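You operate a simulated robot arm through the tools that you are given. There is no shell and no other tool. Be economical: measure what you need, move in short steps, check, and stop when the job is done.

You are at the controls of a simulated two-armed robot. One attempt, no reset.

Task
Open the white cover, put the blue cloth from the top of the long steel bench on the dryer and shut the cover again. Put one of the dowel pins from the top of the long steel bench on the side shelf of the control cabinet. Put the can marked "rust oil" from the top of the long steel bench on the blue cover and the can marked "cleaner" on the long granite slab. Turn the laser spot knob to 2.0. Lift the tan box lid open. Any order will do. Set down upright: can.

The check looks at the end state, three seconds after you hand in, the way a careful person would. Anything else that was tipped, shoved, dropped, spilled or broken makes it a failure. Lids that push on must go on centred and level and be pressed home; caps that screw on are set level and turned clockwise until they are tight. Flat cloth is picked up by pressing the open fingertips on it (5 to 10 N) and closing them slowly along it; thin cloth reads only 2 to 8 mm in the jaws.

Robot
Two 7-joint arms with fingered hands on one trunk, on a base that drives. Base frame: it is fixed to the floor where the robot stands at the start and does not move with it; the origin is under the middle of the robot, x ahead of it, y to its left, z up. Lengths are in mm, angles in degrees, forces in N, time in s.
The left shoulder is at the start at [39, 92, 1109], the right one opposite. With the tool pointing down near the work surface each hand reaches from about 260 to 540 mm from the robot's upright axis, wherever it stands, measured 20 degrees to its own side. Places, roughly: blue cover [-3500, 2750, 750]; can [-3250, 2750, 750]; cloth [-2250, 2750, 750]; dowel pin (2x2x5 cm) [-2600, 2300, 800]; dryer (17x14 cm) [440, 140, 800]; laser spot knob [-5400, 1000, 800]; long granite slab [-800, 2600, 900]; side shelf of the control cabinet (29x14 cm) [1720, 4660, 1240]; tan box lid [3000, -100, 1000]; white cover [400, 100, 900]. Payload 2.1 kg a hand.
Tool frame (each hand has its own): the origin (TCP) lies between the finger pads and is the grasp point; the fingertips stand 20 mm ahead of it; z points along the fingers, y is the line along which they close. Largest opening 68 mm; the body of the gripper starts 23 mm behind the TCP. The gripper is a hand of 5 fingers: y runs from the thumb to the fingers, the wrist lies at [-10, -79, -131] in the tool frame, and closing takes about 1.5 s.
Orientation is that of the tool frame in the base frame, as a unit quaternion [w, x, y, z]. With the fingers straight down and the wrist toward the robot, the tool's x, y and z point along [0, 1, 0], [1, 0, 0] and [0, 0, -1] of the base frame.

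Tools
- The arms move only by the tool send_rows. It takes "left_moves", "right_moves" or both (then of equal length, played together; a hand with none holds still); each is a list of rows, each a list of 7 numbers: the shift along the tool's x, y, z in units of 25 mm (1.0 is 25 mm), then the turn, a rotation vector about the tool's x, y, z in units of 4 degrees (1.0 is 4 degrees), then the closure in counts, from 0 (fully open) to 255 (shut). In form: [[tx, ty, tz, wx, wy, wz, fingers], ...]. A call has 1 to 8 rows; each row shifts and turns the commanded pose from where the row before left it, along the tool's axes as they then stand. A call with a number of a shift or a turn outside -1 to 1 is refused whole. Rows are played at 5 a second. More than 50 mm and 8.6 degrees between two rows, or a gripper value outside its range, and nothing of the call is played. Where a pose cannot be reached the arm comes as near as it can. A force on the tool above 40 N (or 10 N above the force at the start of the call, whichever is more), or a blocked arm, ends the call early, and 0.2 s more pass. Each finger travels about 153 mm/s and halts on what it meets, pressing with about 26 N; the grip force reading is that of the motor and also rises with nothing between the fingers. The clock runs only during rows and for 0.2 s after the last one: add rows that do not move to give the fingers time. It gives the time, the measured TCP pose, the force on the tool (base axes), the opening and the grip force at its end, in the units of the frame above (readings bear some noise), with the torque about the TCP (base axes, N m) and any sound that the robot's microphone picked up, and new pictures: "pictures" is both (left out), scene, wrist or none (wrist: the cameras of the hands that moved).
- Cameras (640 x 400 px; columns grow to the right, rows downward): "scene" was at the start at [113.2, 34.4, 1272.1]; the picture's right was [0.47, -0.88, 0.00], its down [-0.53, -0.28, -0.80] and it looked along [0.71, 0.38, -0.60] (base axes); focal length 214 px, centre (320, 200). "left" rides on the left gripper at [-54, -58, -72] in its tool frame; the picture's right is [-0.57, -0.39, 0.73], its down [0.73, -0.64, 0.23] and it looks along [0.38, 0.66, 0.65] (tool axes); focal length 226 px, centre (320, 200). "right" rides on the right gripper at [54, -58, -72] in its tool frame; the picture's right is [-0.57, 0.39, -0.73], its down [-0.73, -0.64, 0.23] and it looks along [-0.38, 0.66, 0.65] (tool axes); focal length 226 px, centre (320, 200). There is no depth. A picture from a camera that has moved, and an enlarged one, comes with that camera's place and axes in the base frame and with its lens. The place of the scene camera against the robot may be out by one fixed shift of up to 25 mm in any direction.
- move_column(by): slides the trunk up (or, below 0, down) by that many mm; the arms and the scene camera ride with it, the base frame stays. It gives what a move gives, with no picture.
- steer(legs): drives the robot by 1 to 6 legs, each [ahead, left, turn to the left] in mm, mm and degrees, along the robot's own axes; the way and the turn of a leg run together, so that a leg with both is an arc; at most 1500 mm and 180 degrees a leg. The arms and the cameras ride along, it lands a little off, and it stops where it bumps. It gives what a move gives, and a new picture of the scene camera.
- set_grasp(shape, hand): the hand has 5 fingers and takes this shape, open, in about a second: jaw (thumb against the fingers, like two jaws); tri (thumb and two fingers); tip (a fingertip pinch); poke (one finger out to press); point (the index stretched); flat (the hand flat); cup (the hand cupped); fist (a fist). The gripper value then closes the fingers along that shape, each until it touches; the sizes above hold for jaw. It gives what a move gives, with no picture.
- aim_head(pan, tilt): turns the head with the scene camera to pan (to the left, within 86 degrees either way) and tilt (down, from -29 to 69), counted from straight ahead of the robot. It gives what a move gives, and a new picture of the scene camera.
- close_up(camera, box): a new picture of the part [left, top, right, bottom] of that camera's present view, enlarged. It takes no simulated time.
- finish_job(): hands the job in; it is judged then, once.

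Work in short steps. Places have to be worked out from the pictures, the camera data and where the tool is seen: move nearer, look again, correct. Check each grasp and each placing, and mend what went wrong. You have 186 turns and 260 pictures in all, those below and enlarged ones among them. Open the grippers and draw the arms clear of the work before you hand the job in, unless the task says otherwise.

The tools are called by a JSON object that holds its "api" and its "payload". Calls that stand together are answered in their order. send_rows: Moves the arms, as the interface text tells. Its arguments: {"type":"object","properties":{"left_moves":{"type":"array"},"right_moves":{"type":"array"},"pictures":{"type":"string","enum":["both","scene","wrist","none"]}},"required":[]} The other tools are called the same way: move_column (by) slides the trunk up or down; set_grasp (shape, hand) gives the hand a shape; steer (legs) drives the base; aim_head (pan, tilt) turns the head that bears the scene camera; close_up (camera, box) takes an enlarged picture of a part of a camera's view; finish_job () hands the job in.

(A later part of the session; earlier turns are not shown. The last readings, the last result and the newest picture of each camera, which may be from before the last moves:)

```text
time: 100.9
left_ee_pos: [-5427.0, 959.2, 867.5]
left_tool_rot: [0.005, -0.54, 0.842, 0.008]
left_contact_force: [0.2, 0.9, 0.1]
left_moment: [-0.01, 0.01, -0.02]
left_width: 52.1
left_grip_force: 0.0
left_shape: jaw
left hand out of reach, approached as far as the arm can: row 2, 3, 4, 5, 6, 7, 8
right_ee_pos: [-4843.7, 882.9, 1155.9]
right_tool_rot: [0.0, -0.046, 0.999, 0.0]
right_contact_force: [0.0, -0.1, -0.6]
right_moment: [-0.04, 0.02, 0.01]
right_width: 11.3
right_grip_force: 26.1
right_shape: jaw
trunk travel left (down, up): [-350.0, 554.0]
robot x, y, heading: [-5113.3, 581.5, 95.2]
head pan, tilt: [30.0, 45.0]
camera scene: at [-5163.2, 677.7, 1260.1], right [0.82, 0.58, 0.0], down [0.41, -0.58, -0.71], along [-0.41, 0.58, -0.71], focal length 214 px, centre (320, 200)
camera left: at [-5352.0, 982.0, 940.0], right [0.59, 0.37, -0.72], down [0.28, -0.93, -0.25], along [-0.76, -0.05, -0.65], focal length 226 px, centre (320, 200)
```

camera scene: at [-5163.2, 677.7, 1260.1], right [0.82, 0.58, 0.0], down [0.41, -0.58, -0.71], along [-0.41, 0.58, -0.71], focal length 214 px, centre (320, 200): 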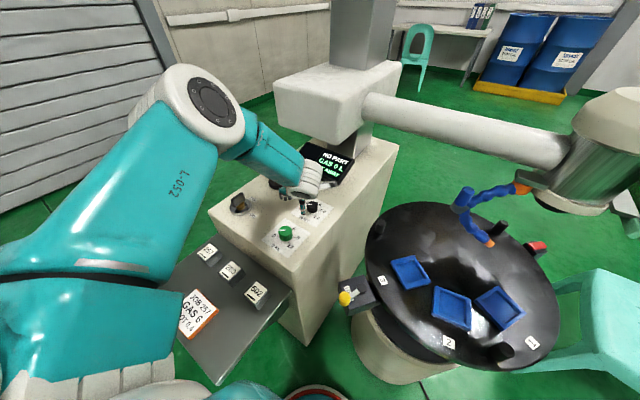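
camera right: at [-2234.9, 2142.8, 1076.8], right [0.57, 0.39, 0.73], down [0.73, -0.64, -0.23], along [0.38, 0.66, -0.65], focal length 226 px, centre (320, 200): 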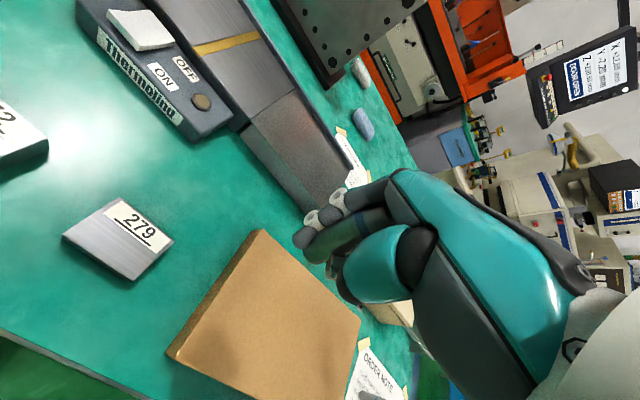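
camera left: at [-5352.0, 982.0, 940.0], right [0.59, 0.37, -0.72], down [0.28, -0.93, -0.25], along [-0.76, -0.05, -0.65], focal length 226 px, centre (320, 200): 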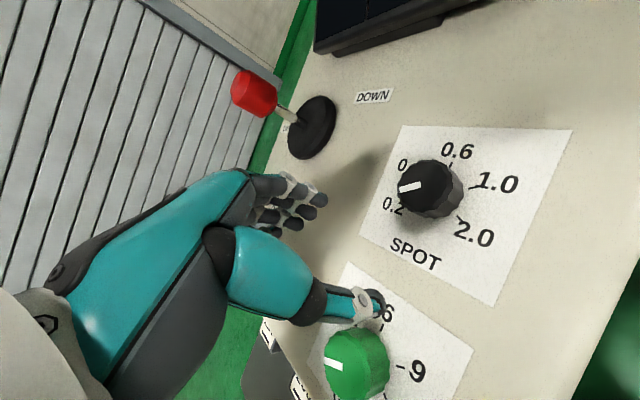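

The arm is out of reach at this angle. I'll lift, turn the base 35° right and ease 35 mm closer so the left shoulder is nearer, and lower the column 100 mm.

{"api": "send_rows", "payload": {"left_moves": [[0, 0, -1, 0, 0, 0, 0], [0, 0, -1, 0, 0, 0, 0], [0, 0, -1, 0, 0, 0, 0], [0, 0, -1, 0, 0, 0, 0], [0, 0, -1, 0, 0, 0, 0]], "pictures": "none"}}

{"api": "steer", "payload": {"legs": [[0, 0, -35], [30, 17, 0]]}}

{"api": "move_column", "payload": {"by": -80}}

{"api": "aim_head", "payload": {"pan": 60, "tilt": 45}}

```text
time: 102.1
left_ee_pos: [-5427.2, 956.6, 993.3]
left_tool_rot: [0.004, -0.54, 0.841, 0.008]
left_contact_force: [0.2, -0.5, -0.3]
left_moment: [-0.03, 0.04, -0.02]
left_width: 67.9
left_grip_force: 0.1
left_shape: jaw
right_ee_pos: [-4844.6, 882.5, 1155.9]
right_tool_rot: [0.001, -0.046, 0.999, 0.001]
right_contact_force: [0.3, -0.1, -0.2]
right_moment: [0.01, -0.01, 0.02]
right_width: 11.3
right_grip_force: 25.6
right_shape: jaw
trunk travel left (down, up): [-350.0, 554.0]
robot x, y, heading: [-5116.6, 585.1, 95.4]
head pan, tilt: [30.0, 45.0]
```

```text
time: 104.7
left_ee_pos: [-5153.7, 1104.2, 993.4]
left_tool_rot: [0.005, -0.259, 0.966, 0.007]
left_contact_force: [0.3, 0.3, 0.1]
left_moment: [0.03, -0.02, -0.03]
left_width: 67.7
left_grip_force: 0.1
left_shape: jaw
right_ee_pos: [-4719.0, 704.9, 1156.7]
right_tool_rot: [0.0, 0.26, 0.966, 0.001]
right_contact_force: [-0.4, 0.0, -1.2]
right_moment: [0.04, 0.02, -0.03]
right_width: 11.1
right_grip_force: 26.4
right_shape: jaw
trunk travel left (down, up): [-350.0, 554.0]
robot x, y, heading: [-5115.8, 616.6, 59.9]
head pan, tilt: [30.0, 45.0]
camera scene: at [-5094.7, 722.4, 1260.1], right [1.0, 0.0, 0.0], down [0.0, -0.71, -0.71], along [0.0, 0.71, -0.71], focal length 214 px, centre (320, 200)
```

scene: 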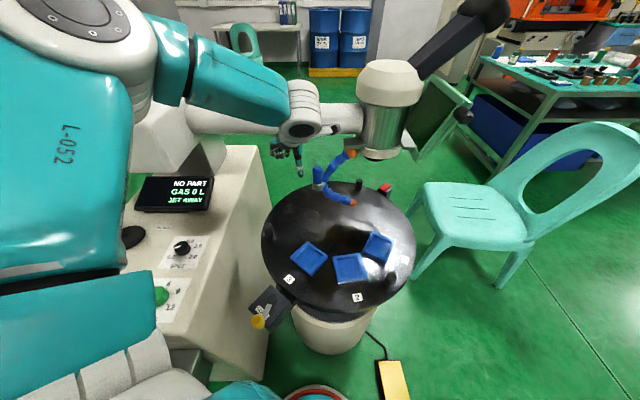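

```text
time: 105.8
left_ee_pos: [-5154.0, 1103.4, 914.2]
left_tool_rot: [0.007, -0.258, 0.966, 0.007]
left_contact_force: [0.1, -0.5, -0.3]
left_moment: [-0.01, 0.0, -0.02]
left_width: 68.1
left_grip_force: 0.1
left_shape: jaw
right_ee_pos: [-4719.8, 705.3, 1076.1]
right_tool_rot: [0.0, 0.261, 0.965, 0.0]
right_contact_force: [0.5, 0.0, 0.6]
right_moment: [0.02, -0.04, -0.02]
right_width: 11.5
right_grip_force: 26.1
right_shape: jaw
trunk travel left (down, up): [-270.0, 634.0]
robot x, y, heading: [-5110.3, 616.3, 60.1]
head pan, tilt: [30.0, 45.0]
```

```text
time: 106.8
left_ee_pos: [-5152.4, 1103.6, 912.9]
left_tool_rot: [0.007, -0.26, 0.966, 0.006]
left_contact_force: [1.3, 0.0, 0.0]
left_moment: [0.02, 0.0, -0.01]
left_width: 67.9
left_grip_force: 0.1
left_shape: jaw
right_ee_pos: [-4720.1, 704.8, 1076.5]
right_tool_rot: [-0.001, 0.259, 0.966, 0.0]
right_contact_force: [0.7, -0.4, 0.1]
right_moment: [0.01, 0.0, -0.01]
right_width: 11.3
right_grip_force: 26.1
right_shape: jaw
trunk travel left (down, up): [-270.0, 634.0]
robot x, y, heading: [-5114.7, 617.8, 59.9]
head pan, tilt: [60.0, 45.0]
camera scene: at [-5129.1, 722.1, 1179.4], right [0.87, 0.5, 0.0], down [0.35, -0.61, -0.71], along [-0.35, 0.61, -0.71], focal length 214 px, centre (320, 200)
```

scene: 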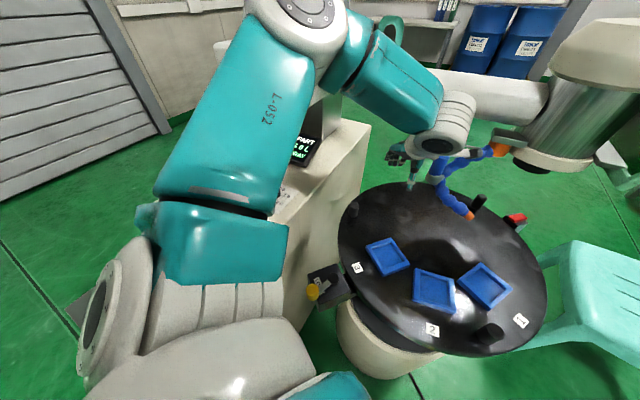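

Turning swung the left hand over the turntable near the blue hose but nothing touched. I'll move it straight back over the knob.

{"api": "send_rows", "payload": {"left_moves": [[1, 0, 0, 0, 0, 0, 0], [1, 0, 0, 0, 0, 0, 0], [1, 0.2, -0.2, 0, 0, 0, 0], [1, 0.2, -0.2, 0, 0, 0, 0], [1, 0.3, -0.2, 0, 0, 0, 0], [1, 0.3, -0.2, 0, 0, 0, 0], [1, 0.3, -0.2, 0, 0, 0, 0], [1, 0.3, -0.2, 0, 0, 0, 0]], "pictures": "none"}}

{"api": "send_rows", "payload": {"left_moves": [[1, 0.1, 0, 0, 0, -1, 0], [1, 0.1, 0, 0, 0, -1, 0], [1, 0, 0, 0, 0, -1, 0], [0.1, 0, 0, 0, 0, -1, 0], [0, 0, 0, 0, 0, -1, 0], [0, 0, 0, 0, 0, -1, 0], [0, 0, 0, 0, 0, -1, 0], [0, 0, 0, 0, 0, -1, 0]], "pictures": "both"}}

```text
time: 108.6
left_ee_pos: [-5346.9, 1036.8, 939.5]
left_tool_rot: [0.006, -0.259, 0.966, 0.006]
left_contact_force: [-0.5, -0.4, -0.5]
left_moment: [0.0, 0.03, 0.0]
left_width: 67.9
left_grip_force: 0.0
left_shape: jaw
right_ee_pos: [-4719.2, 705.4, 1076.6]
right_tool_rot: [0.002, 0.259, 0.966, 0.0]
right_contact_force: [0.6, -0.9, -0.7]
right_moment: [0.01, 0.01, -0.01]
right_width: 11.5
right_grip_force: 26.0
right_shape: jaw
trunk travel left (down, up): [-270.0, 634.0]
robot x, y, heading: [-5114.4, 615.0, 59.8]
head pan, tilt: [60.0, 45.0]
```

```text
time: 110.4
left_ee_pos: [-5412.0, 997.9, 939.0]
left_tool_rot: [0.007, -0.516, 0.857, 0.005]
left_contact_force: [0.4, 0.2, 0.1]
left_moment: [-0.01, -0.02, 0.02]
left_width: 67.9
left_grip_force: 0.1
left_shape: jaw
right_ee_pos: [-4720.1, 705.3, 1076.0]
right_tool_rot: [0.0, 0.26, 0.966, 0.0]
right_contact_force: [0.5, 0.3, 0.0]
right_moment: [0.01, 0.0, 0.01]
right_width: 11.4
right_grip_force: 26.2
right_shape: jaw
trunk travel left (down, up): [-270.0, 634.0]
robot x, y, heading: [-5109.1, 615.1, 60.0]
head pan, tilt: [60.0, 45.0]
camera scene: at [-5129.2, 722.0, 1179.4], right [0.87, 0.5, 0.0], down [0.35, -0.61, -0.71], along [-0.35, 0.61, -0.71], focal length 214 px, centre (320, 200)
camera left: at [-5335.9, 1017.3, 1012.2], right [0.61, 0.33, -0.72], down [0.22, -0.94, -0.24], along [-0.76, -0.01, -0.65], focal length 226 px, centre (320, 200)
```

scene: 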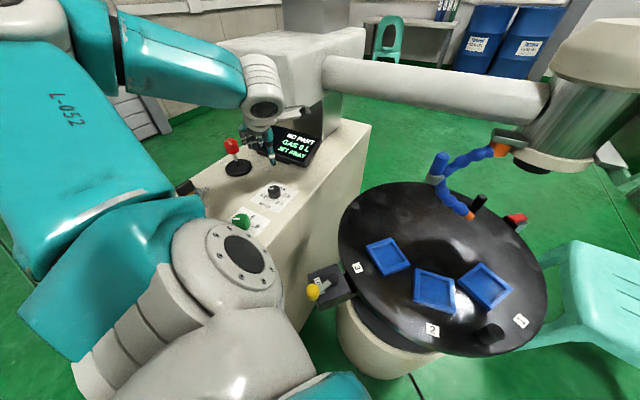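
left: 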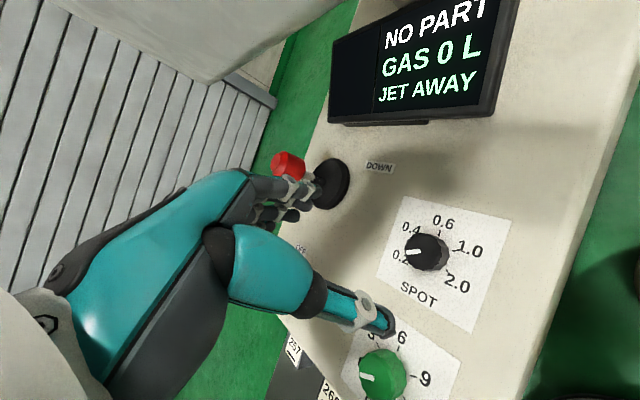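

Knob still at (-5416, 1005). Small centring correction, 16° more pre-turn, then descend.

{"api": "send_rows", "payload": {"left_moves": [[-0.17, 0.27, 0, 0, 0, -1, 60], [0, 0, 0, 0, 0, -1, 60], [0, 0, 0.5, 0, 0, -1, 60], [0, 0, 1, 0, 0, -1, 60], [0, 0, 1, 0, 0, 0, 60], [0, 0, 0.8, 0, 0, 0, 60], [0, 0, 0.5, 0, 0, 0, 60], [0, 0, 0.3, 0, 0, 0, 60]], "pictures": "both"}}

```text
time: 112.2
left_ee_pos: [-5416.4, 1008.0, 836.6]
left_tool_rot: [0.009, -0.629, 0.777, 0.004]
left_contact_force: [0.0, -0.3, 0.5]
left_moment: [0.0, 0.01, 0.02]
left_width: 52.1
left_grip_force: 0.1
left_shape: jaw
right_ee_pos: [-4719.3, 706.3, 1075.4]
right_tool_rot: [0.0, 0.259, 0.966, 0.0]
right_contact_force: [-0.6, 0.2, -0.7]
right_moment: [-0.01, 0.01, 0.02]
right_width: 11.5
right_grip_force: 26.3
right_shape: jaw
trunk travel left (down, up): [-270.0, 634.0]
robot x, y, heading: [-5115.0, 614.1, 59.8]
head pan, tilt: [60.0, 45.0]
camera scene: at [-5129.2, 722.0, 1179.4], right [0.87, 0.5, 0.0], down [0.35, -0.61, -0.71], along [-0.35, 0.61, -0.71], focal length 214 px, centre (320, 200)
camera left: at [-5348.3, 1046.6, 909.7], right [0.5, 0.48, -0.72], down [0.48, -0.85, -0.24], along [-0.72, -0.22, -0.66], focal length 226 px, centre (320, 200)
```

scene: 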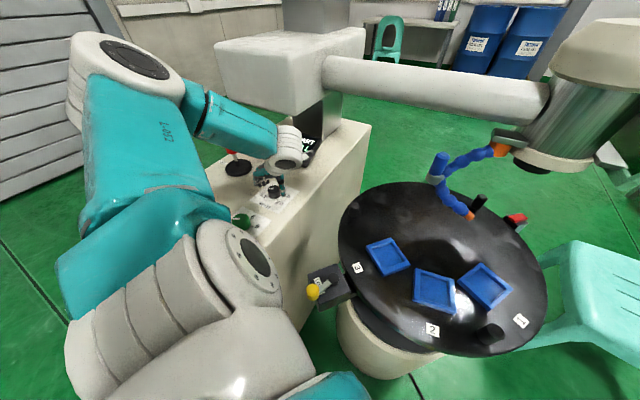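
left: 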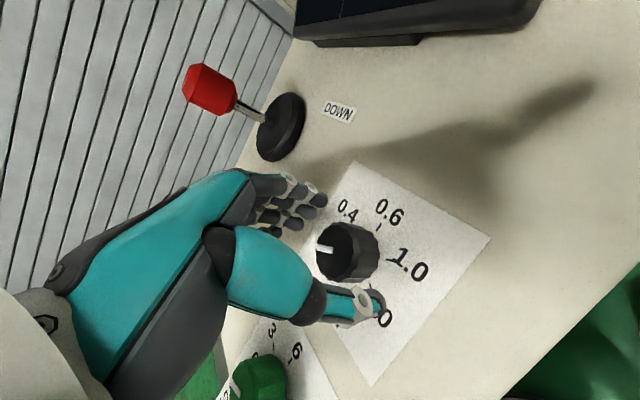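

Fingers straddle the knob. Small correction, 15 mm further down, feeling for the panel.

{"api": "send_rows", "payload": {"left_moves": [[0.2, -0.12, 0.2, 0, 0, 0, 60], [0, 0, 0.2, 0, 0, 0, 60], [0, 0, 0.15, 0, 0, 0, 60], [0, 0, 0, 0, 0, 0, 60]], "pictures": "wrist"}}

```text
time: 113.2
left_ee_pos: [-5413.9, 1002.1, 822.6]
left_tool_rot: [0.008, -0.629, 0.777, 0.004]
left_contact_force: [-0.9, 0.2, -0.1]
left_moment: [-0.03, 0.0, 0.0]
left_width: 52.2
left_grip_force: 0.1
left_shape: jaw
right_ee_pos: [-4719.8, 706.9, 1077.6]
right_tool_rot: [0.0, 0.26, 0.966, -0.001]
right_contact_force: [0.4, 0.4, -0.7]
right_moment: [0.02, 0.04, 0.02]
right_width: 11.3
right_grip_force: 26.3
right_shape: jaw
trunk travel left (down, up): [-270.0, 634.0]
robot x, y, heading: [-5113.2, 616.7, 59.8]
head pan, tilt: [60.0, 45.0]
camera left: at [-5345.4, 1041.5, 896.5], right [0.5, 0.48, -0.72], down [0.48, -0.85, -0.24], along [-0.72, -0.22, -0.66], focal length 226 px, centre (320, 200)
```

left: 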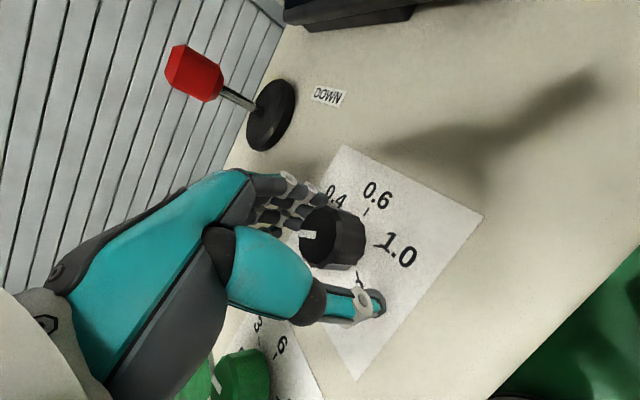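

Closing on the knob.

{"api": "send_rows", "payload": {"left_moves": [[0, 0, 0, 0, 0, 0, 120], [0, 0, 0, 0, 0, 0, 160], [0, 0, 0, 0, 0, 0, 200], [0, 0, 0, 0, 0, 0, 255], [0, 0, 0, 0, 0, 0, 255], [0, 0, 0, 0, 0, 0, 255]], "pictures": "wrist"}}

```text
time: 114.6
left_ee_pos: [-5414.1, 1001.2, 823.8]
left_tool_rot: [0.009, -0.63, 0.777, 0.003]
left_contact_force: [4.4, -3.4, -2.9]
left_moment: [-0.06, -0.05, 0.04]
left_width: 23.2
left_grip_force: 26.1
left_shape: jaw
right_ee_pos: [-4719.0, 705.3, 1076.7]
right_tool_rot: [-0.001, 0.259, 0.966, 0.0]
right_contact_force: [1.0, 0.8, -0.3]
right_moment: [0.01, 0.01, 0.0]
right_width: 11.2
right_grip_force: 26.0
right_shape: jaw
trunk travel left (down, up): [-270.0, 634.0]
robot x, y, heading: [-5112.8, 615.1, 60.0]
head pan, tilt: [60.0, 45.0]
camera left: at [-5344.9, 1041.3, 896.6], right [0.5, 0.48, -0.72], down [0.48, -0.85, -0.24], along [-0.72, -0.22, -0.66], focal length 226 px, centre (320, 200)
```

left: 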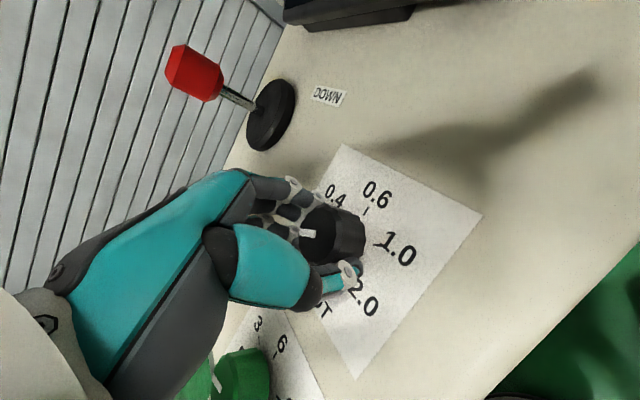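

Gripped at 23 mm with small side forces. Turning clockwise 32° and checking.

{"api": "send_rows", "payload": {"left_moves": [[0, 0, 0, 0, 0, 1, 255], [0, 0, 0, 0, 0, 1, 255], [0, 0, 0, 0, 0, 1, 255], [0, 0, 0, 0, 0, 1, 255], [0, 0, 0, 0, 0, 1, 255], [0, 0, 0, 0, 0, 1, 255], [0, 0, 0, 0, 0, 1, 255], [0, 0, 0, 0, 0, 1, 255]], "pictures": "wrist"}}

```text
time: 116.4
left_ee_pos: [-5413.4, 1001.4, 822.9]
left_tool_rot: [0.007, -0.39, 0.921, 0.005]
left_contact_force: [2.8, -7.4, -0.5]
left_moment: [-0.12, -0.04, 0.02]
left_width: 23.2
left_grip_force: 26.2
left_shape: jaw
right_ee_pos: [-4719.7, 705.0, 1076.0]
right_tool_rot: [-0.001, 0.259, 0.966, 0.001]
right_contact_force: [-0.3, 0.7, -1.0]
right_moment: [0.01, 0.01, -0.03]
right_width: 11.3
right_grip_force: 25.8
right_shape: jaw
trunk travel left (down, up): [-270.0, 634.0]
robot x, y, heading: [-5116.9, 619.4, 60.0]
head pan, tilt: [60.0, 45.0]
camera left: at [-5334.4, 998.1, 895.9], right [0.68, 0.15, -0.72], down [-0.05, -0.97, -0.25], along [-0.73, 0.2, -0.65], focal length 226 px, centre (320, 200)
```

left: 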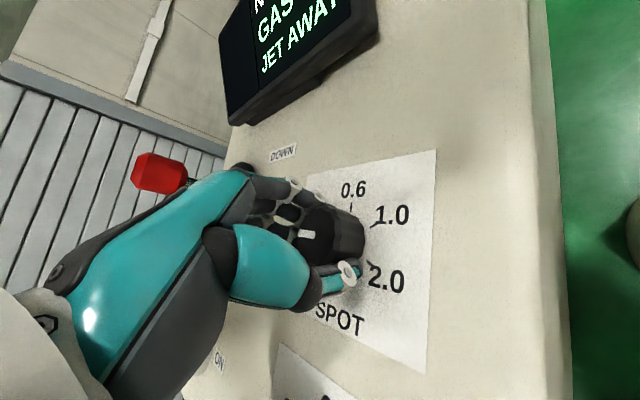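

The knob follows the hand. Continuing another 56°.

{"api": "send_rows", "payload": {"left_moves": [[0, 0, 0, 0, 0, 1, 255], [0, 0, 0, 0, 0, 1, 255], [0, 0, 0, 0, 0, 1, 255], [0, 0, 0, 0, 0, 1, 255], [0, 0, 0, 0, 0, 1, 255], [0, 0, 0, 0, 0, 1, 255], [0, 0, 0, 0, 0, 1, 255]], "pictures": "none"}}

{"api": "send_rows", "payload": {"left_moves": [[0, 0, 0, 0, 0, 1, 255], [0, 0, 0, 0, 0, 1, 255], [0, 0, 0, 0, 0, 1, 255], [0, 0, 0, 0, 0, 1, 255], [0, 0, 0, 0, 0, 1, 255], [0, 0, 0, 0, 0, 1, 255], [0, 0, 0, 0, 0, 1, 255]], "pictures": "both"}}

```text
time: 118.0
left_ee_pos: [-5415.1, 1001.8, 823.2]
left_tool_rot: [0.005, -0.155, 0.988, 0.007]
left_contact_force: [-2.5, -7.4, -0.7]
left_moment: [-0.13, 0.03, 0.06]
left_width: 23.1
left_grip_force: 26.3
left_shape: jaw
right_ee_pos: [-4720.9, 705.1, 1076.0]
right_tool_rot: [-0.001, 0.26, 0.966, 0.0]
right_contact_force: [0.0, -0.1, -0.9]
right_moment: [-0.02, 0.01, 0.01]
right_width: 11.1
right_grip_force: 25.7
right_shape: jaw
trunk travel left (down, up): [-270.0, 634.0]
robot x, y, heading: [-5114.1, 615.3, 60.2]
head pan, tilt: [60.0, 45.0]
```

```text
time: 119.6
left_ee_pos: [-5415.0, 1000.4, 822.8]
left_tool_rot: [0.003, 0.088, 0.996, 0.008]
left_contact_force: [-5.5, -7.9, -4.2]
left_moment: [-0.15, 0.08, 0.05]
left_width: 22.0
left_grip_force: 25.8
left_shape: jaw
right_ee_pos: [-4720.1, 704.6, 1076.8]
right_tool_rot: [0.0, 0.26, 0.966, 0.001]
right_contact_force: [-0.2, 0.5, -0.4]
right_moment: [0.04, 0.04, -0.03]
right_width: 11.1
right_grip_force: 25.7
right_shape: jaw
trunk travel left (down, up): [-270.0, 634.0]
robot x, y, heading: [-5113.8, 617.4, 60.2]
head pan, tilt: [60.0, 45.0]
camera scene: at [-5130.1, 721.3, 1179.4], right [0.87, 0.5, 0.0], down [0.35, -0.61, -0.71], along [-0.35, 0.61, -0.71], focal length 214 px, centre (320, 200)
camera left: at [-5371.6, 932.1, 894.8], right [0.5, -0.47, -0.73], down [-0.83, -0.5, -0.25], along [-0.25, 0.73, -0.64], focal length 226 px, centre (320, 200)
```

scene: 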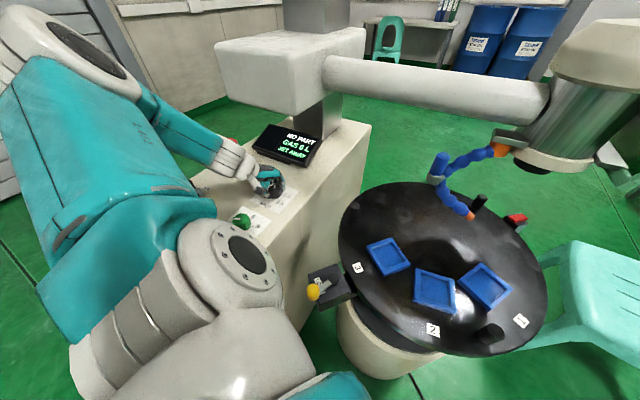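
left: 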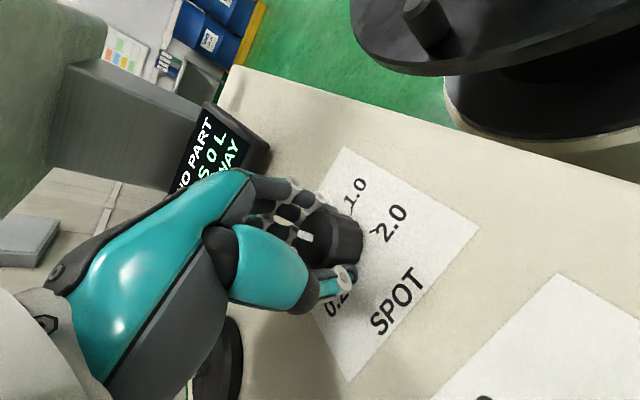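

88° turned so far. Releasing, rising, turning the hand back 88°, and coming down again.

{"api": "send_rows", "payload": {"left_moves": [[0, 0, 0, 0, 0, 0, 60], [0, 0, 0, 0, 0, 0, 60], [0, 0, 0, 0, 0, 0, 60], [0, 0, -1, 0, 0, 0, 60], [0, 0, -0.6, 0, 0, 0, 60], [0, 0, 0, 0, 0, -1, 60], [0, 0, 0, 0, 0, -1, 60], [0, 0, 0, 0, 0, -1, 60]], "pictures": "none"}}

{"api": "send_rows", "payload": {"left_moves": [[0, 0, 0, 0, 0, -1, 60], [0, 0, 0, 0, 0, -1, 60], [0, 0, 0, 0, 0, -1, 60], [0, 0, 0, 0, 0, -1, 60], [0, 0, 0, 0, 0, -1, 60], [0, 0, 0, 0, 0, -1, 60], [0, 0, 0, 0, 0, -1, 60], [0, 0, 0, 0, 0, -1, 60]], "pictures": "none"}}

{"api": "send_rows", "payload": {"left_moves": [[0, 0, 0, 0, 0, -1, 60], [0, 0, 0, 0, 0, -1, 60], [0, 0, 0, 0, 0, -1, 60], [0, 0, 0, 0, 0, -1, 60], [0, 0, 0, 0, 0, -1, 60], [0, 0, 0, 0, 0, -1, 60], [0, 0, 0, 0, 0, -1, 60], [0, 0, 0, 0, 0, -1, 60]], "pictures": "none"}}

{"api": "send_rows", "payload": {"left_moves": [[0, 0, 0, 0, 0, -1, 60], [0, 0, 0, 0, 0, -1, 60], [0, 0, 0, 0, 0, -1, 60], [0, 0, 0, 0, 0, 0, 60]], "pictures": "wrist"}}

```text
time: 121.4
left_ee_pos: [-5415.5, 1000.2, 863.4]
left_tool_rot: [0.004, -0.018, 1.0, 0.008]
left_contact_force: [-0.2, 0.2, 0.3]
left_moment: [0.0, -0.02, -0.01]
left_width: 51.9
left_grip_force: 0.0
left_shape: jaw
right_ee_pos: [-4719.8, 706.9, 1077.3]
right_tool_rot: [-0.001, 0.26, 0.966, -0.001]
right_contact_force: [-0.2, 0.1, -0.9]
right_moment: [0.02, 0.0, 0.02]
right_width: 11.3
right_grip_force: 26.0
right_shape: jaw
trunk travel left (down, up): [-270.0, 634.0]
robot x, y, heading: [-5111.3, 616.2, 59.9]
head pan, tilt: [60.0, 45.0]
```

```text
time: 123.2
left_ee_pos: [-5414.3, 999.8, 864.4]
left_tool_rot: [0.006, -0.293, 0.956, 0.007]
left_contact_force: [-0.1, 0.8, -1.5]
left_moment: [-0.02, 0.06, 0.04]
left_width: 51.9
left_grip_force: 0.0
left_shape: jaw
right_ee_pos: [-4719.4, 705.4, 1076.3]
right_tool_rot: [0.0, 0.26, 0.966, 0.0]
right_contact_force: [-0.3, -0.3, 0.3]
right_moment: [0.0, -0.01, 0.01]
right_width: 11.4
right_grip_force: 25.7
right_shape: jaw
trunk travel left (down, up): [-270.0, 634.0]
robot x, y, heading: [-5113.0, 614.7, 60.1]
head pan, tilt: [60.0, 45.0]
```

```text
time: 125.0
left_ee_pos: [-5414.1, 999.9, 864.3]
left_tool_rot: [0.008, -0.545, 0.838, 0.004]
left_contact_force: [-1.1, -0.3, -0.1]
left_moment: [-0.01, 0.0, 0.02]
left_width: 51.7
left_grip_force: 0.0
left_shape: jaw
right_ee_pos: [-4719.8, 703.8, 1076.8]
right_tool_rot: [0.0, 0.26, 0.966, 0.001]
right_contact_force: [0.4, 0.6, -1.0]
right_moment: [0.01, -0.01, -0.01]
right_width: 11.5
right_grip_force: 25.9
right_shape: jaw
trunk travel left (down, up): [-270.0, 634.0]
robot x, y, heading: [-5117.6, 618.3, 60.1]
head pan, tilt: [60.0, 45.0]
```

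```text
time: 126.0
left_ee_pos: [-5415.2, 999.5, 862.0]
left_tool_rot: [0.009, -0.629, 0.777, 0.003]
left_contact_force: [0.3, -0.2, 0.0]
left_moment: [-0.01, 0.01, 0.0]
left_width: 51.8
left_grip_force: 0.0
left_shape: jaw
right_ee_pos: [-4720.5, 705.6, 1075.8]
right_tool_rot: [0.0, 0.261, 0.965, 0.0]
right_contact_force: [-0.2, 0.1, -0.7]
right_moment: [0.04, 0.02, -0.04]
right_width: 11.3
right_grip_force: 26.5
right_shape: jaw
trunk travel left (down, up): [-270.0, 634.0]
robot x, y, heading: [-5114.2, 615.6, 59.8]
head pan, tilt: [60.0, 45.0]
camera left: at [-5345.8, 1040.1, 936.4], right [0.5, 0.48, -0.72], down [0.48, -0.85, -0.24], along [-0.72, -0.22, -0.66], focal length 226 px, centre (320, 200)
```

left: 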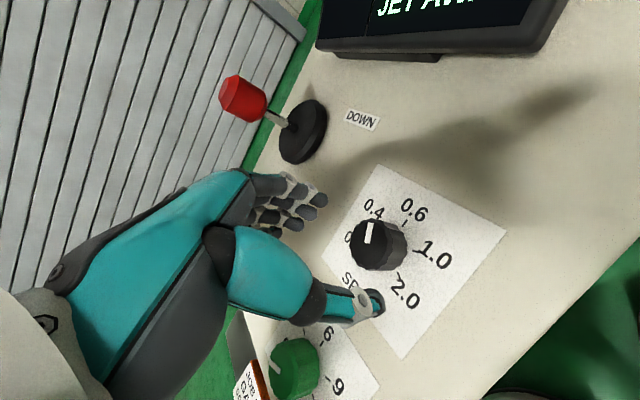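

Mark now lies between 0.4 and 0.6 as expected. Second grip and 88° turn.

{"api": "send_rows", "payload": {"left_moves": [[-0.1, 0, 0.8, 0, 0, 0, 60], [0, 0, 0.8, 0, 0, 0, 60], [0, 0, 0, 0, 0, 0, 140], [0, 0, 0, 0, 0, 0, 200], [0, 0, 0, 0, 0, 0, 255], [0, 0, 0, 0, 0, 0, 255], [0, 0, 0, 0, 0, 0, 255], [0, 0, 0, 0, 0, 0, 255]], "pictures": "none"}}

{"api": "send_rows", "payload": {"left_moves": [[0, 0, 0, 0, 0, 1, 255], [0, 0, 0, 0, 0, 1, 255], [0, 0, 0, 0, 0, 1, 255], [0, 0, 0, 0, 0, 1, 255], [0, 0, 0, 0, 0, 1, 255], [0, 0, 0, 0, 0, 1, 255], [0, 0, 0, 0, 0, 1, 255], [0, 0, 0, 0, 0, 1, 255]], "pictures": "none"}}

{"api": "send_rows", "payload": {"left_moves": [[0, 0, 0, 0, 0, 1, 255], [0, 0, 0, 0, 0, 1, 255], [0, 0, 0, 0, 0, 1, 255], [0, 0, 0, 0, 0, 1, 255], [0, 0, 0, 0, 0, 1, 255], [0, 0, 0, 0, 0, 1, 255], [0, 0, 0, 0, 0, 1, 255]], "pictures": "none"}}

{"api": "send_rows", "payload": {"left_moves": [[0, 0, 0, 0, 0, 1, 255], [0, 0, 0, 0, 0, 1, 255], [0, 0, 0, 0, 0, 1, 255], [0, 0, 0, 0, 0, 1, 255], [0, 0, 0, 0, 0, 1, 255], [0, 0, 0, 0, 0, 1, 255], [0, 0, 0, 0, 0, 1, 255]], "pictures": "wrist"}}

```text
time: 127.8
left_ee_pos: [-5415.2, 1003.1, 822.4]
left_tool_rot: [0.008, -0.63, 0.777, 0.003]
left_contact_force: [5.4, 0.2, -2.4]
left_moment: [0.01, -0.03, 0.0]
left_width: 21.8
left_grip_force: 26.1
left_shape: jaw
right_ee_pos: [-4718.9, 706.1, 1076.2]
right_tool_rot: [0.0, 0.26, 0.966, 0.0]
right_contact_force: [-0.5, 0.4, 0.0]
right_moment: [-0.03, 0.02, -0.01]
right_width: 11.1
right_grip_force: 26.1
right_shape: jaw
trunk travel left (down, up): [-270.0, 634.0]
robot x, y, heading: [-5112.8, 618.8, 59.7]
head pan, tilt: [60.0, 45.0]
```

```text
time: 129.6
left_ee_pos: [-5413.3, 1002.5, 823.4]
left_tool_rot: [0.007, -0.389, 0.921, 0.006]
left_contact_force: [2.4, -8.4, -6.1]
left_moment: [-0.1, -0.03, 0.05]
left_width: 21.4
left_grip_force: 25.5
left_shape: jaw
right_ee_pos: [-4719.6, 704.2, 1078.2]
right_tool_rot: [0.0, 0.259, 0.966, 0.001]
right_contact_force: [-0.2, -0.6, -0.9]
right_moment: [-0.05, -0.01, -0.01]
right_width: 11.3
right_grip_force: 25.4
right_shape: jaw
trunk travel left (down, up): [-270.0, 634.0]
robot x, y, heading: [-5114.5, 618.3, 60.0]
head pan, tilt: [60.0, 45.0]
```

```text
time: 131.2
left_ee_pos: [-5415.2, 1003.5, 822.7]
left_tool_rot: [0.005, -0.156, 0.988, 0.008]
left_contact_force: [-2.6, -10.1, -7.7]
left_moment: [-0.16, -0.02, 0.04]
left_width: 20.7
left_grip_force: 26.1
left_shape: jaw
right_ee_pos: [-4718.9, 705.2, 1077.2]
right_tool_rot: [0.0, 0.26, 0.966, 0.0]
right_contact_force: [0.3, -0.2, -0.5]
right_moment: [-0.02, 0.01, 0.0]
right_width: 11.1
right_grip_force: 26.1
right_shape: jaw
trunk travel left (down, up): [-270.0, 634.0]
robot x, y, heading: [-5116.4, 618.8, 59.9]
head pan, tilt: [60.0, 45.0]
```

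```text
time: 132.8
left_ee_pos: [-5414.6, 1003.0, 823.6]
left_tool_rot: [0.004, 0.088, 0.996, 0.009]
left_contact_force: [-3.1, -8.3, -6.6]
left_moment: [-0.15, 0.05, 0.05]
left_width: 21.0
left_grip_force: 26.2
left_shape: jaw
right_ee_pos: [-4720.8, 704.9, 1076.8]
right_tool_rot: [0.0, 0.26, 0.966, 0.0]
right_contact_force: [-0.1, -0.3, -0.3]
right_moment: [-0.02, 0.03, -0.01]
right_width: 11.3
right_grip_force: 26.2
right_shape: jaw
trunk travel left (down, up): [-270.0, 634.0]
robot x, y, heading: [-5111.9, 618.6, 59.9]
head pan, tilt: [60.0, 45.0]
camera left: at [-5371.4, 934.6, 894.7], right [0.5, -0.47, -0.73], down [-0.83, -0.5, -0.24], along [-0.25, 0.73, -0.64], focal length 226 px, centre (320, 200)
```

left: 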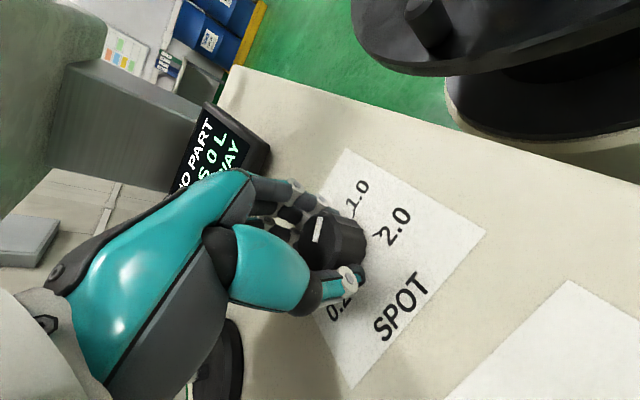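

Mark now near 1.0. Releasing and turning back 64° for the last turn.

{"api": "send_rows", "payload": {"left_moves": [[0, 0, 0, 0, 0, 0, 60], [0, 0, 0, 0, 0, 0, 60], [0, 0, 0, 0, 0, 0, 60], [0, 0, -1, 0, 0, 0, 60], [0, 0, -0.6, 0, 0, 0, 60], [0, 0, 0, 0, 0, -1, 60], [0, 0, 0, 0, 0, -1, 60], [0, 0, 0, 0, 0, -1, 60]], "pictures": "none"}}

{"api": "send_rows", "payload": {"left_moves": [[0, 0, 0, 0, 0, -1, 60], [0, 0, 0, 0, 0, -1, 60], [0, 0, 0, 0, 0, -1, 60], [0, 0, 0, 0, 0, -1, 60], [0, 0, 0, 0, 0, -1, 60], [0, 0, 0, 0, 0, -1, 60], [0, 0, 0, 0, 0, -1, 60]], "pictures": "none"}}

{"api": "send_rows", "payload": {"left_moves": [[0, 0, 0, 0, 0, -1, 60], [0, 0, 0, 0, 0, -1, 60], [0, 0, 0, 0, 0, -1, 60], [0, 0, 0, 0, 0, -1, 60], [0, 0, 0, 0, 0, -1, 60], [0, 0, 0, 0, 0, -1, 60], [0, 0, 0, 0, 0, 0, 60]], "pictures": "none"}}

{"api": "close_up", "payload": {"camera": "left", "box": [310, 150, 510, 350]}}

```text
time: 134.6
left_ee_pos: [-5413.1, 1002.5, 863.6]
left_tool_rot: [0.004, -0.017, 1.0, 0.007]
left_contact_force: [0.0, 0.3, 0.3]
left_moment: [-0.02, -0.02, 0.01]
left_width: 51.7
left_grip_force: 0.0
left_shape: jaw
right_ee_pos: [-4719.7, 703.7, 1076.8]
right_tool_rot: [0.0, 0.259, 0.966, 0.0]
right_contact_force: [-0.1, -0.7, -0.8]
right_moment: [0.0, 0.01, -0.03]
right_width: 11.3
right_grip_force: 26.1
right_shape: jaw
trunk travel left (down, up): [-270.0, 634.0]
robot x, y, heading: [-5113.7, 613.9, 60.2]
head pan, tilt: [60.0, 45.0]
```

```text
time: 136.2
left_ee_pos: [-5413.7, 1003.6, 863.9]
left_tool_rot: [0.006, -0.26, 0.966, 0.007]
left_contact_force: [-0.7, -0.2, 0.2]
left_moment: [0.03, -0.03, -0.02]
left_width: 51.7
left_grip_force: 0.0
left_shape: jaw
right_ee_pos: [-4719.7, 705.3, 1075.2]
right_tool_rot: [0.0, 0.259, 0.966, 0.0]
right_contact_force: [-0.9, -0.1, -0.2]
right_moment: [0.0, 0.01, -0.01]
right_width: 11.2
right_grip_force: 26.4
right_shape: jaw
trunk travel left (down, up): [-270.0, 634.0]
robot x, y, heading: [-5117.8, 613.7, 60.0]
head pan, tilt: [60.0, 45.0]
```

```text
time: 137.8
left_ee_pos: [-5413.8, 1003.1, 864.4]
left_tool_rot: [0.007, -0.454, 0.891, 0.005]
left_contact_force: [0.6, 0.1, 0.0]
left_moment: [0.01, -0.02, -0.03]
left_width: 51.7
left_grip_force: 0.0
left_shape: jaw
right_ee_pos: [-4719.2, 706.1, 1076.8]
right_tool_rot: [0.0, 0.259, 0.966, 0.0]
right_contact_force: [-0.7, 0.0, -0.8]
right_moment: [0.03, 0.01, -0.03]
right_width: 11.2
right_grip_force: 26.3
right_shape: jaw
trunk travel left (down, up): [-270.0, 634.0]
robot x, y, heading: [-5111.5, 615.6, 60.1]
head pan, tilt: [60.0, 45.0]
```

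```text
2.00 times, centred on (410, 250) of left
camera zoom: at [-5335.0, 1011.2, 936.2], right [0.65, 0.24, -0.72], down [0.09, -0.97, -0.24], along [-0.75, 0.09, -0.65], focal length 452 px, centre (140, 100)
```

zoom: 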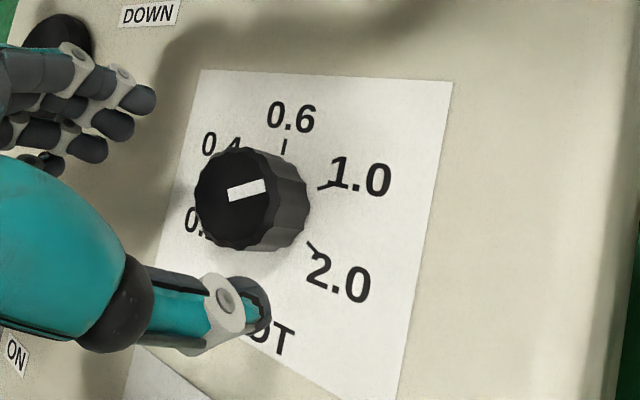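

The mark is about 4° short of the 1.0 tick as computed, so 64° remain. Gripping and turning.

{"api": "send_rows", "payload": {"left_moves": [[0, 0, 0.8, 0, 0, 0, 60], [0, 0, 0.8, 0, 0, 0, 60], [0, 0, 0, 0, 0, 0, 140], [0, 0, 0, 0, 0, 0, 200], [0, 0, 0, 0, 0, 0, 255], [0, 0, 0, 0, 0, 0, 255], [0, 0, 0, 0, 0, 0, 255], [0, 0, 0, 0, 0, 0, 255]], "pictures": "none"}}

{"api": "send_rows", "payload": {"left_moves": [[0, 0, 0, 0, 0, 1, 255], [0, 0, 0, 0, 0, 1, 255], [0, 0, 0, 0, 0, 1, 255], [0, 0, 0, 0, 0, 1, 255], [0, 0, 0, 0, 0, 1, 255], [0, 0, 0, 0, 0, 1, 255], [0, 0, 0, 0, 0, 1, 255], [0, 0, 0, 0, 0, 1, 255]], "pictures": "none"}}

{"api": "send_rows", "payload": {"left_moves": [[0, 0, 0, 0, 0, 1, 255], [0, 0, 0, 0, 0, 1, 255], [0, 0, 0, 0, 0, 1, 255], [0, 0, 0, 0, 0, 1, 255], [0, 0, 0, 0, 0, 1, 255], [0, 0, 0, 0, 0, 1, 255], [0, 0, 0, 0, 0, 1, 255], [0, 0, 0, 0, 0, 1, 255]], "pictures": "none"}}

{"api": "send_rows", "payload": {"left_moves": [[0, 0, 0, 0, 0, 0, 60], [0, 0, 0, 0, 0, 0, 60], [0, 0, 0, 0, 0, 0, 60], [0, 0, -1, 0, 0, 0, 60], [0, 0, -1, 0, 0, 0, 60], [0, 0, -1, 0, 0, -1, 60], [0, 0, 0, 0, 0, -1, 60], [0, 0, 0, 0, 0, -1, 60]], "pictures": "none"}}

{"api": "send_rows", "payload": {"left_moves": [[0, 0, 0, 0, 0, -1, 60], [0, 0, 0, 0, 0, -1, 60], [0, 0, 0, 0, 0, -1, 60], [0, 0, 0, 0, 0, -1, 60], [0, 0, 0, 0, 0, -1, 60], [0, 0, 0, 0, 0, -1, 60], [0, 0, 0, 0, 0, -1, 60], [0, 0, 0, 0, 0, -1, 60]], "pictures": "none"}}

{"api": "close_up", "payload": {"camera": "left", "box": [310, 150, 540, 350]}}

```text
time: 139.6
left_ee_pos: [-5414.0, 1003.6, 823.3]
left_tool_rot: [0.008, -0.454, 0.891, 0.005]
left_contact_force: [4.5, -2.3, -3.0]
left_moment: [-0.05, -0.07, 0.01]
left_width: 22.3
left_grip_force: 26.0
left_shape: jaw
right_ee_pos: [-4719.7, 705.9, 1076.4]
right_tool_rot: [0.0, 0.26, 0.966, -0.001]
right_contact_force: [-0.1, 0.7, -0.8]
right_moment: [-0.02, 0.02, -0.02]
right_width: 11.2
right_grip_force: 26.0
right_shape: jaw
trunk travel left (down, up): [-270.0, 634.0]
robot x, y, heading: [-5113.7, 616.7, 59.8]
head pan, tilt: [60.0, 45.0]
```

```text
time: 141.4
left_ee_pos: [-5414.9, 1003.6, 823.6]
left_tool_rot: [0.005, -0.19, 0.982, 0.007]
left_contact_force: [2.0, -8.3, -3.0]
left_moment: [-0.17, -0.06, 0.05]
left_width: 21.7
left_grip_force: 25.5
left_shape: jaw
right_ee_pos: [-4719.2, 704.8, 1076.9]
right_tool_rot: [0.001, 0.259, 0.966, 0.0]
right_contact_force: [0.5, -0.5, -1.8]
right_moment: [-0.01, 0.0, 0.02]
right_width: 11.2
right_grip_force: 26.0
right_shape: jaw
trunk travel left (down, up): [-270.0, 634.0]
robot x, y, heading: [-5112.7, 615.4, 60.1]
head pan, tilt: [60.0, 45.0]
```

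```text
time: 143.2
left_ee_pos: [-5414.9, 1002.5, 824.6]
left_tool_rot: [0.003, 0.088, 0.996, 0.008]
left_contact_force: [-4.4, -9.8, -4.4]
left_moment: [-0.19, 0.08, 0.02]
left_width: 21.4
left_grip_force: 25.2
left_shape: jaw
right_ee_pos: [-4721.1, 704.7, 1076.3]
right_tool_rot: [0.0, 0.26, 0.966, 0.001]
right_contact_force: [-0.1, -0.5, -0.2]
right_moment: [-0.04, 0.01, -0.02]
right_width: 11.3
right_grip_force: 25.5
right_shape: jaw
trunk travel left (down, up): [-270.0, 634.0]
robot x, y, heading: [-5110.5, 612.0, 60.2]
head pan, tilt: [60.0, 45.0]
```

```text
time: 145.0
left_ee_pos: [-5415.0, 1002.3, 897.9]
left_tool_rot: [0.004, -0.017, 1.0, 0.009]
left_contact_force: [0.4, -1.4, 0.3]
left_moment: [-0.03, 0.01, 0.0]
left_width: 52.1
left_grip_force: 0.0
left_shape: jaw
right_ee_pos: [-4720.4, 706.2, 1076.9]
right_tool_rot: [0.0, 0.26, 0.966, 0.0]
right_contact_force: [0.2, 0.4, -0.3]
right_moment: [0.02, -0.01, 0.02]
right_width: 11.3
right_grip_force: 25.8
right_shape: jaw
trunk travel left (down, up): [-270.0, 634.0]
robot x, y, heading: [-5113.7, 614.0, 60.1]
head pan, tilt: [60.0, 45.0]
```

```text
time: 146.8
left_ee_pos: [-5413.9, 1002.5, 897.4]
left_tool_rot: [0.006, -0.292, 0.956, 0.007]
left_contact_force: [0.0, -0.3, -0.5]
left_moment: [-0.03, 0.01, 0.0]
left_width: 51.6
left_grip_force: 0.0
left_shape: jaw
right_ee_pos: [-4718.5, 705.9, 1077.0]
right_tool_rot: [0.0, 0.26, 0.966, 0.0]
right_contact_force: [1.3, -0.4, -0.7]
right_moment: [0.02, 0.05, 0.03]
right_width: 11.3
right_grip_force: 25.6
right_shape: jaw
trunk travel left (down, up): [-270.0, 634.0]
robot x, y, heading: [-5114.0, 616.0, 59.9]
head pan, tilt: [60.0, 45.0]
```

```text
2.00 times, centred on (425, 250) of left
camera zoom: at [-5336.8, 983.0, 969.9], right [0.69, 0.01, -0.72], down [-0.25, -0.94, -0.25], along [-0.68, 0.35, -0.65], focal length 452 px, centre (110, 100)
```

zoom: 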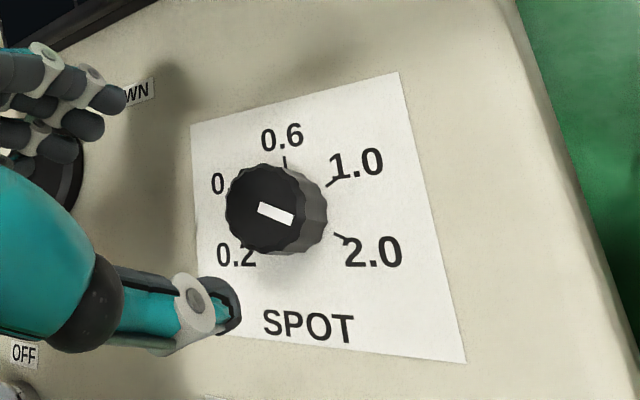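

The mark is close to 2.0 but may be a few degrees short; zooming tighter to measure.

{"api": "close_up", "payload": {"camera": "left", "box": [405, 210, 515, 290]}}

```text
5.00 times, centred on (460, 250) of left
camera zoom: at [-5336.8, 983.0, 969.9], right [0.69, 0.01, -0.72], down [-0.25, -0.94, -0.25], along [-0.68, 0.35, -0.65], focal length 1130 px, centre (-380, -50)
```

zoom: 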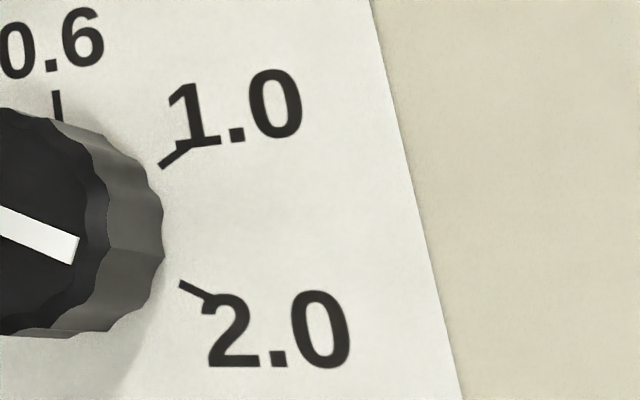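

About 4° short. One more light grip and a 5° turn.

{"api": "send_rows", "payload": {"left_moves": [[0, 0, 1, 0, 0, 0, 60], [0, 0, 1, 0, 0, 0, 60], [0, 0, 0.96, 0, 0, 0, 60], [0, 0, 0, 0, 0, 0, 140], [0, 0, 0, 0, 0, 0, 200], [0, 0, 0, 0, 0, 0, 255], [0, 0, 0, 0, 0, 0, 255], [0, 0, 0, 0, 0, 0, 255]], "pictures": "none"}}

{"api": "send_rows", "payload": {"left_moves": [[0, 0, 0, 0, 0, 0.6, 255], [0, 0, 0, 0, 0, 0.55, 255], [0, 0, 0, 0, 0, 0, 255], [0, 0, 0, 0, 0, 0, 60], [0, 0, 0, 0, 0, 0, 60], [0, 0, 0, 0, 0, 0, 60]], "pictures": "none"}}

{"api": "send_rows", "payload": {"left_moves": [[0, 0, -1, 0, 0, 0, 60], [0, 0, -1, 0, 0, 0, 60], [0, 0, -1, 0, 0, 0, 60], [0, 0, 0, 0, 0, 0, 60]], "pictures": "none"}}

{"api": "close_up", "payload": {"camera": "left", "box": [375, 205, 495, 290]}}

```text
time: 148.6
left_ee_pos: [-5413.1, 1004.3, 825.3]
left_tool_rot: [0.007, -0.292, 0.956, 0.005]
left_contact_force: [2.3, -2.0, -4.2]
left_moment: [-0.02, -0.08, 0.06]
left_width: 21.3
left_grip_force: 26.2
left_shape: jaw
right_ee_pos: [-4719.0, 705.4, 1076.9]
right_tool_rot: [0.0, 0.259, 0.966, 0.0]
right_contact_force: [-0.2, -0.2, -0.9]
right_moment: [0.0, 0.03, 0.04]
right_width: 11.2
right_grip_force: 25.9
right_shape: jaw
trunk travel left (down, up): [-270.0, 634.0]
robot x, y, heading: [-5115.4, 613.6, 60.1]
head pan, tilt: [60.0, 45.0]
```

```text
time: 150.0
left_ee_pos: [-5414.5, 1004.7, 823.5]
left_tool_rot: [0.006, -0.253, 0.967, 0.007]
left_contact_force: [0.2, 0.3, 0.1]
left_moment: [0.01, 0.04, 0.01]
left_width: 51.8
left_grip_force: 0.1
left_shape: jaw
right_ee_pos: [-4718.7, 704.0, 1076.6]
right_tool_rot: [0.0, 0.26, 0.966, 0.0]
right_contact_force: [0.8, -0.7, -0.9]
right_moment: [-0.02, -0.02, 0.0]
right_width: 11.3
right_grip_force: 26.1
right_shape: jaw
trunk travel left (down, up): [-270.0, 634.0]
robot x, y, heading: [-5114.3, 616.5, 59.8]
head pan, tilt: [60.0, 45.0]
```

```text
time: 151.0
left_ee_pos: [-5415.2, 1001.3, 900.5]
left_tool_rot: [0.007, -0.255, 0.967, 0.006]
left_contact_force: [1.6, 0.7, 0.6]
left_moment: [0.02, -0.01, 0.0]
left_width: 51.9
left_grip_force: 0.1
left_shape: jaw
right_ee_pos: [-4719.5, 705.2, 1075.8]
right_tool_rot: [0.0, 0.26, 0.966, 0.001]
right_contact_force: [0.6, 0.3, -0.4]
right_moment: [-0.03, 0.0, 0.01]
right_width: 11.2
right_grip_force: 26.1
right_shape: jaw
trunk travel left (down, up): [-270.0, 634.0]
robot x, y, heading: [-5113.1, 616.8, 59.9]
head pan, tilt: [60.0, 45.0]
```

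```text
4.71 times, centred on (435, 248) of left
camera zoom: at [-5338.4, 975.9, 972.1], right [0.69, -0.05, -0.72], down [-0.32, -0.91, -0.25], along [-0.65, 0.4, -0.65], focal length 1064 px, centre (-221, -24)
```

zoom: 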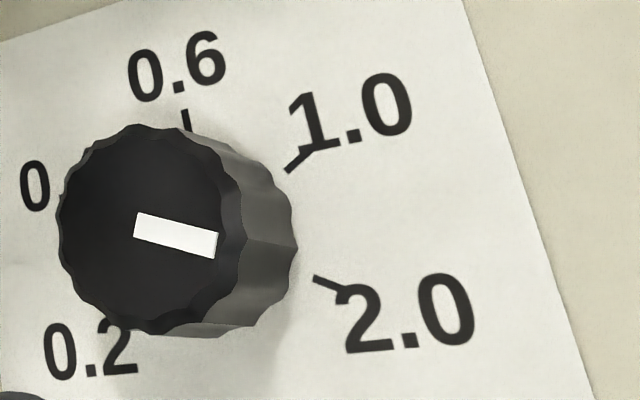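

The mark still reads about 5° before the tick. I'll regrip, turn 6° and look while gripped and after release.

{"api": "send_rows", "payload": {"left_moves": [[0, 0, 1, 0, 0, 0, 60], [0, 0, 1, 0, 0, 0, 60], [0, 0.05, 1.0, 0, 0, 0, 60], [0, 0, 0.04, 0, 0, 0, 140], [0, 0, 0, 0, 0, 0, 200], [0, 0, 0, 0, 0, 0, 255], [0, 0, 0, 0, 0, 0, 255], [0, 0, 0, 0, 0, 0, 255]], "pictures": "none"}}

{"api": "close_up", "payload": {"camera": "left", "box": [280, 180, 440, 300]}}

{"api": "send_rows", "payload": {"left_moves": [[0, 0, 0, 0, 0, 1, 255], [0, 0, 0, 0, 0, 0.8, 255], [0, 0, 0, 0, 0, 0, 255], [0, 0, 0, 0, 0, 0, 255]], "pictures": "none"}}

{"api": "close_up", "payload": {"camera": "left", "box": [280, 180, 440, 300]}}

```text
time: 152.8
left_ee_pos: [-5414.1, 1004.0, 822.9]
left_tool_rot: [0.006, -0.253, 0.967, 0.006]
left_contact_force: [3.5, -3.4, -3.1]
left_moment: [-0.05, -0.08, 0.0]
left_width: 21.7
left_grip_force: 26.1
left_shape: jaw
right_ee_pos: [-4718.9, 705.7, 1077.0]
right_tool_rot: [0.0, 0.259, 0.966, 0.0]
right_contact_force: [0.6, -0.1, -0.9]
right_moment: [-0.01, -0.01, 0.02]
right_width: 11.6
right_grip_force: 25.7
right_shape: jaw
trunk travel left (down, up): [-270.0, 634.0]
robot x, y, heading: [-5111.1, 616.7, 60.1]
head pan, tilt: [60.0, 45.0]
```

```text
3.33 times, centred on (360, 240) of left
camera zoom: at [-5337.7, 978.5, 895.1], right [0.69, -0.05, -0.72], down [-0.32, -0.91, -0.25], along [-0.65, 0.4, -0.65], focal length 754 px, centre (187, 67)
```

zoom: 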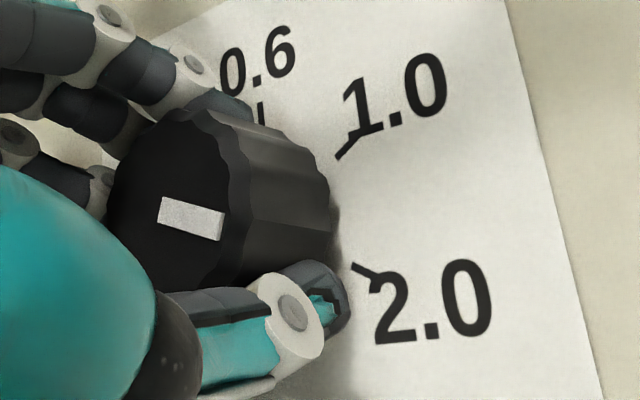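

```text
time: 153.8
left_ee_pos: [-5414.7, 1005.3, 823.5]
left_tool_rot: [0.006, -0.193, 0.981, 0.007]
left_contact_force: [-0.5, -6.5, -2.0]
left_moment: [-0.1, -0.06, 0.02]
left_width: 21.4
left_grip_force: 26.1
left_shape: jaw
right_ee_pos: [-4719.5, 705.3, 1077.0]
right_tool_rot: [0.0, 0.26, 0.966, 0.0]
right_contact_force: [0.5, -0.2, -1.1]
right_moment: [0.0, 0.01, -0.03]
right_width: 11.0
right_grip_force: 25.7
right_shape: jaw
trunk travel left (down, up): [-270.0, 634.0]
robot x, y, heading: [-5110.4, 616.8, 60.0]
head pan, tilt: [60.0, 45.0]
```

```text
3.33 times, centred on (360, 240) of left
camera zoom: at [-5341.8, 969.3, 894.8], right [0.68, -0.13, -0.72], down [-0.44, -0.87, -0.25], along [-0.59, 0.48, -0.64], focal length 754 px, centre (187, 67)
```

zoom: 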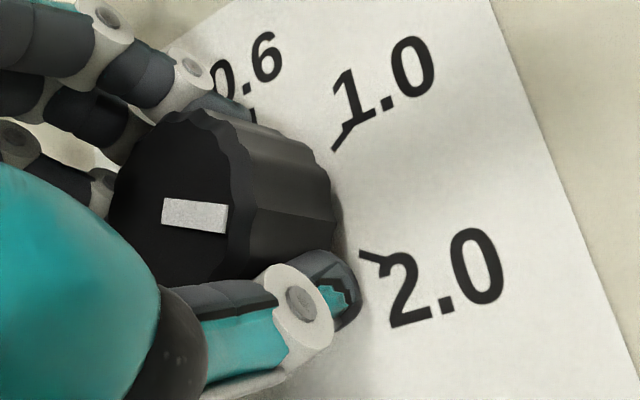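

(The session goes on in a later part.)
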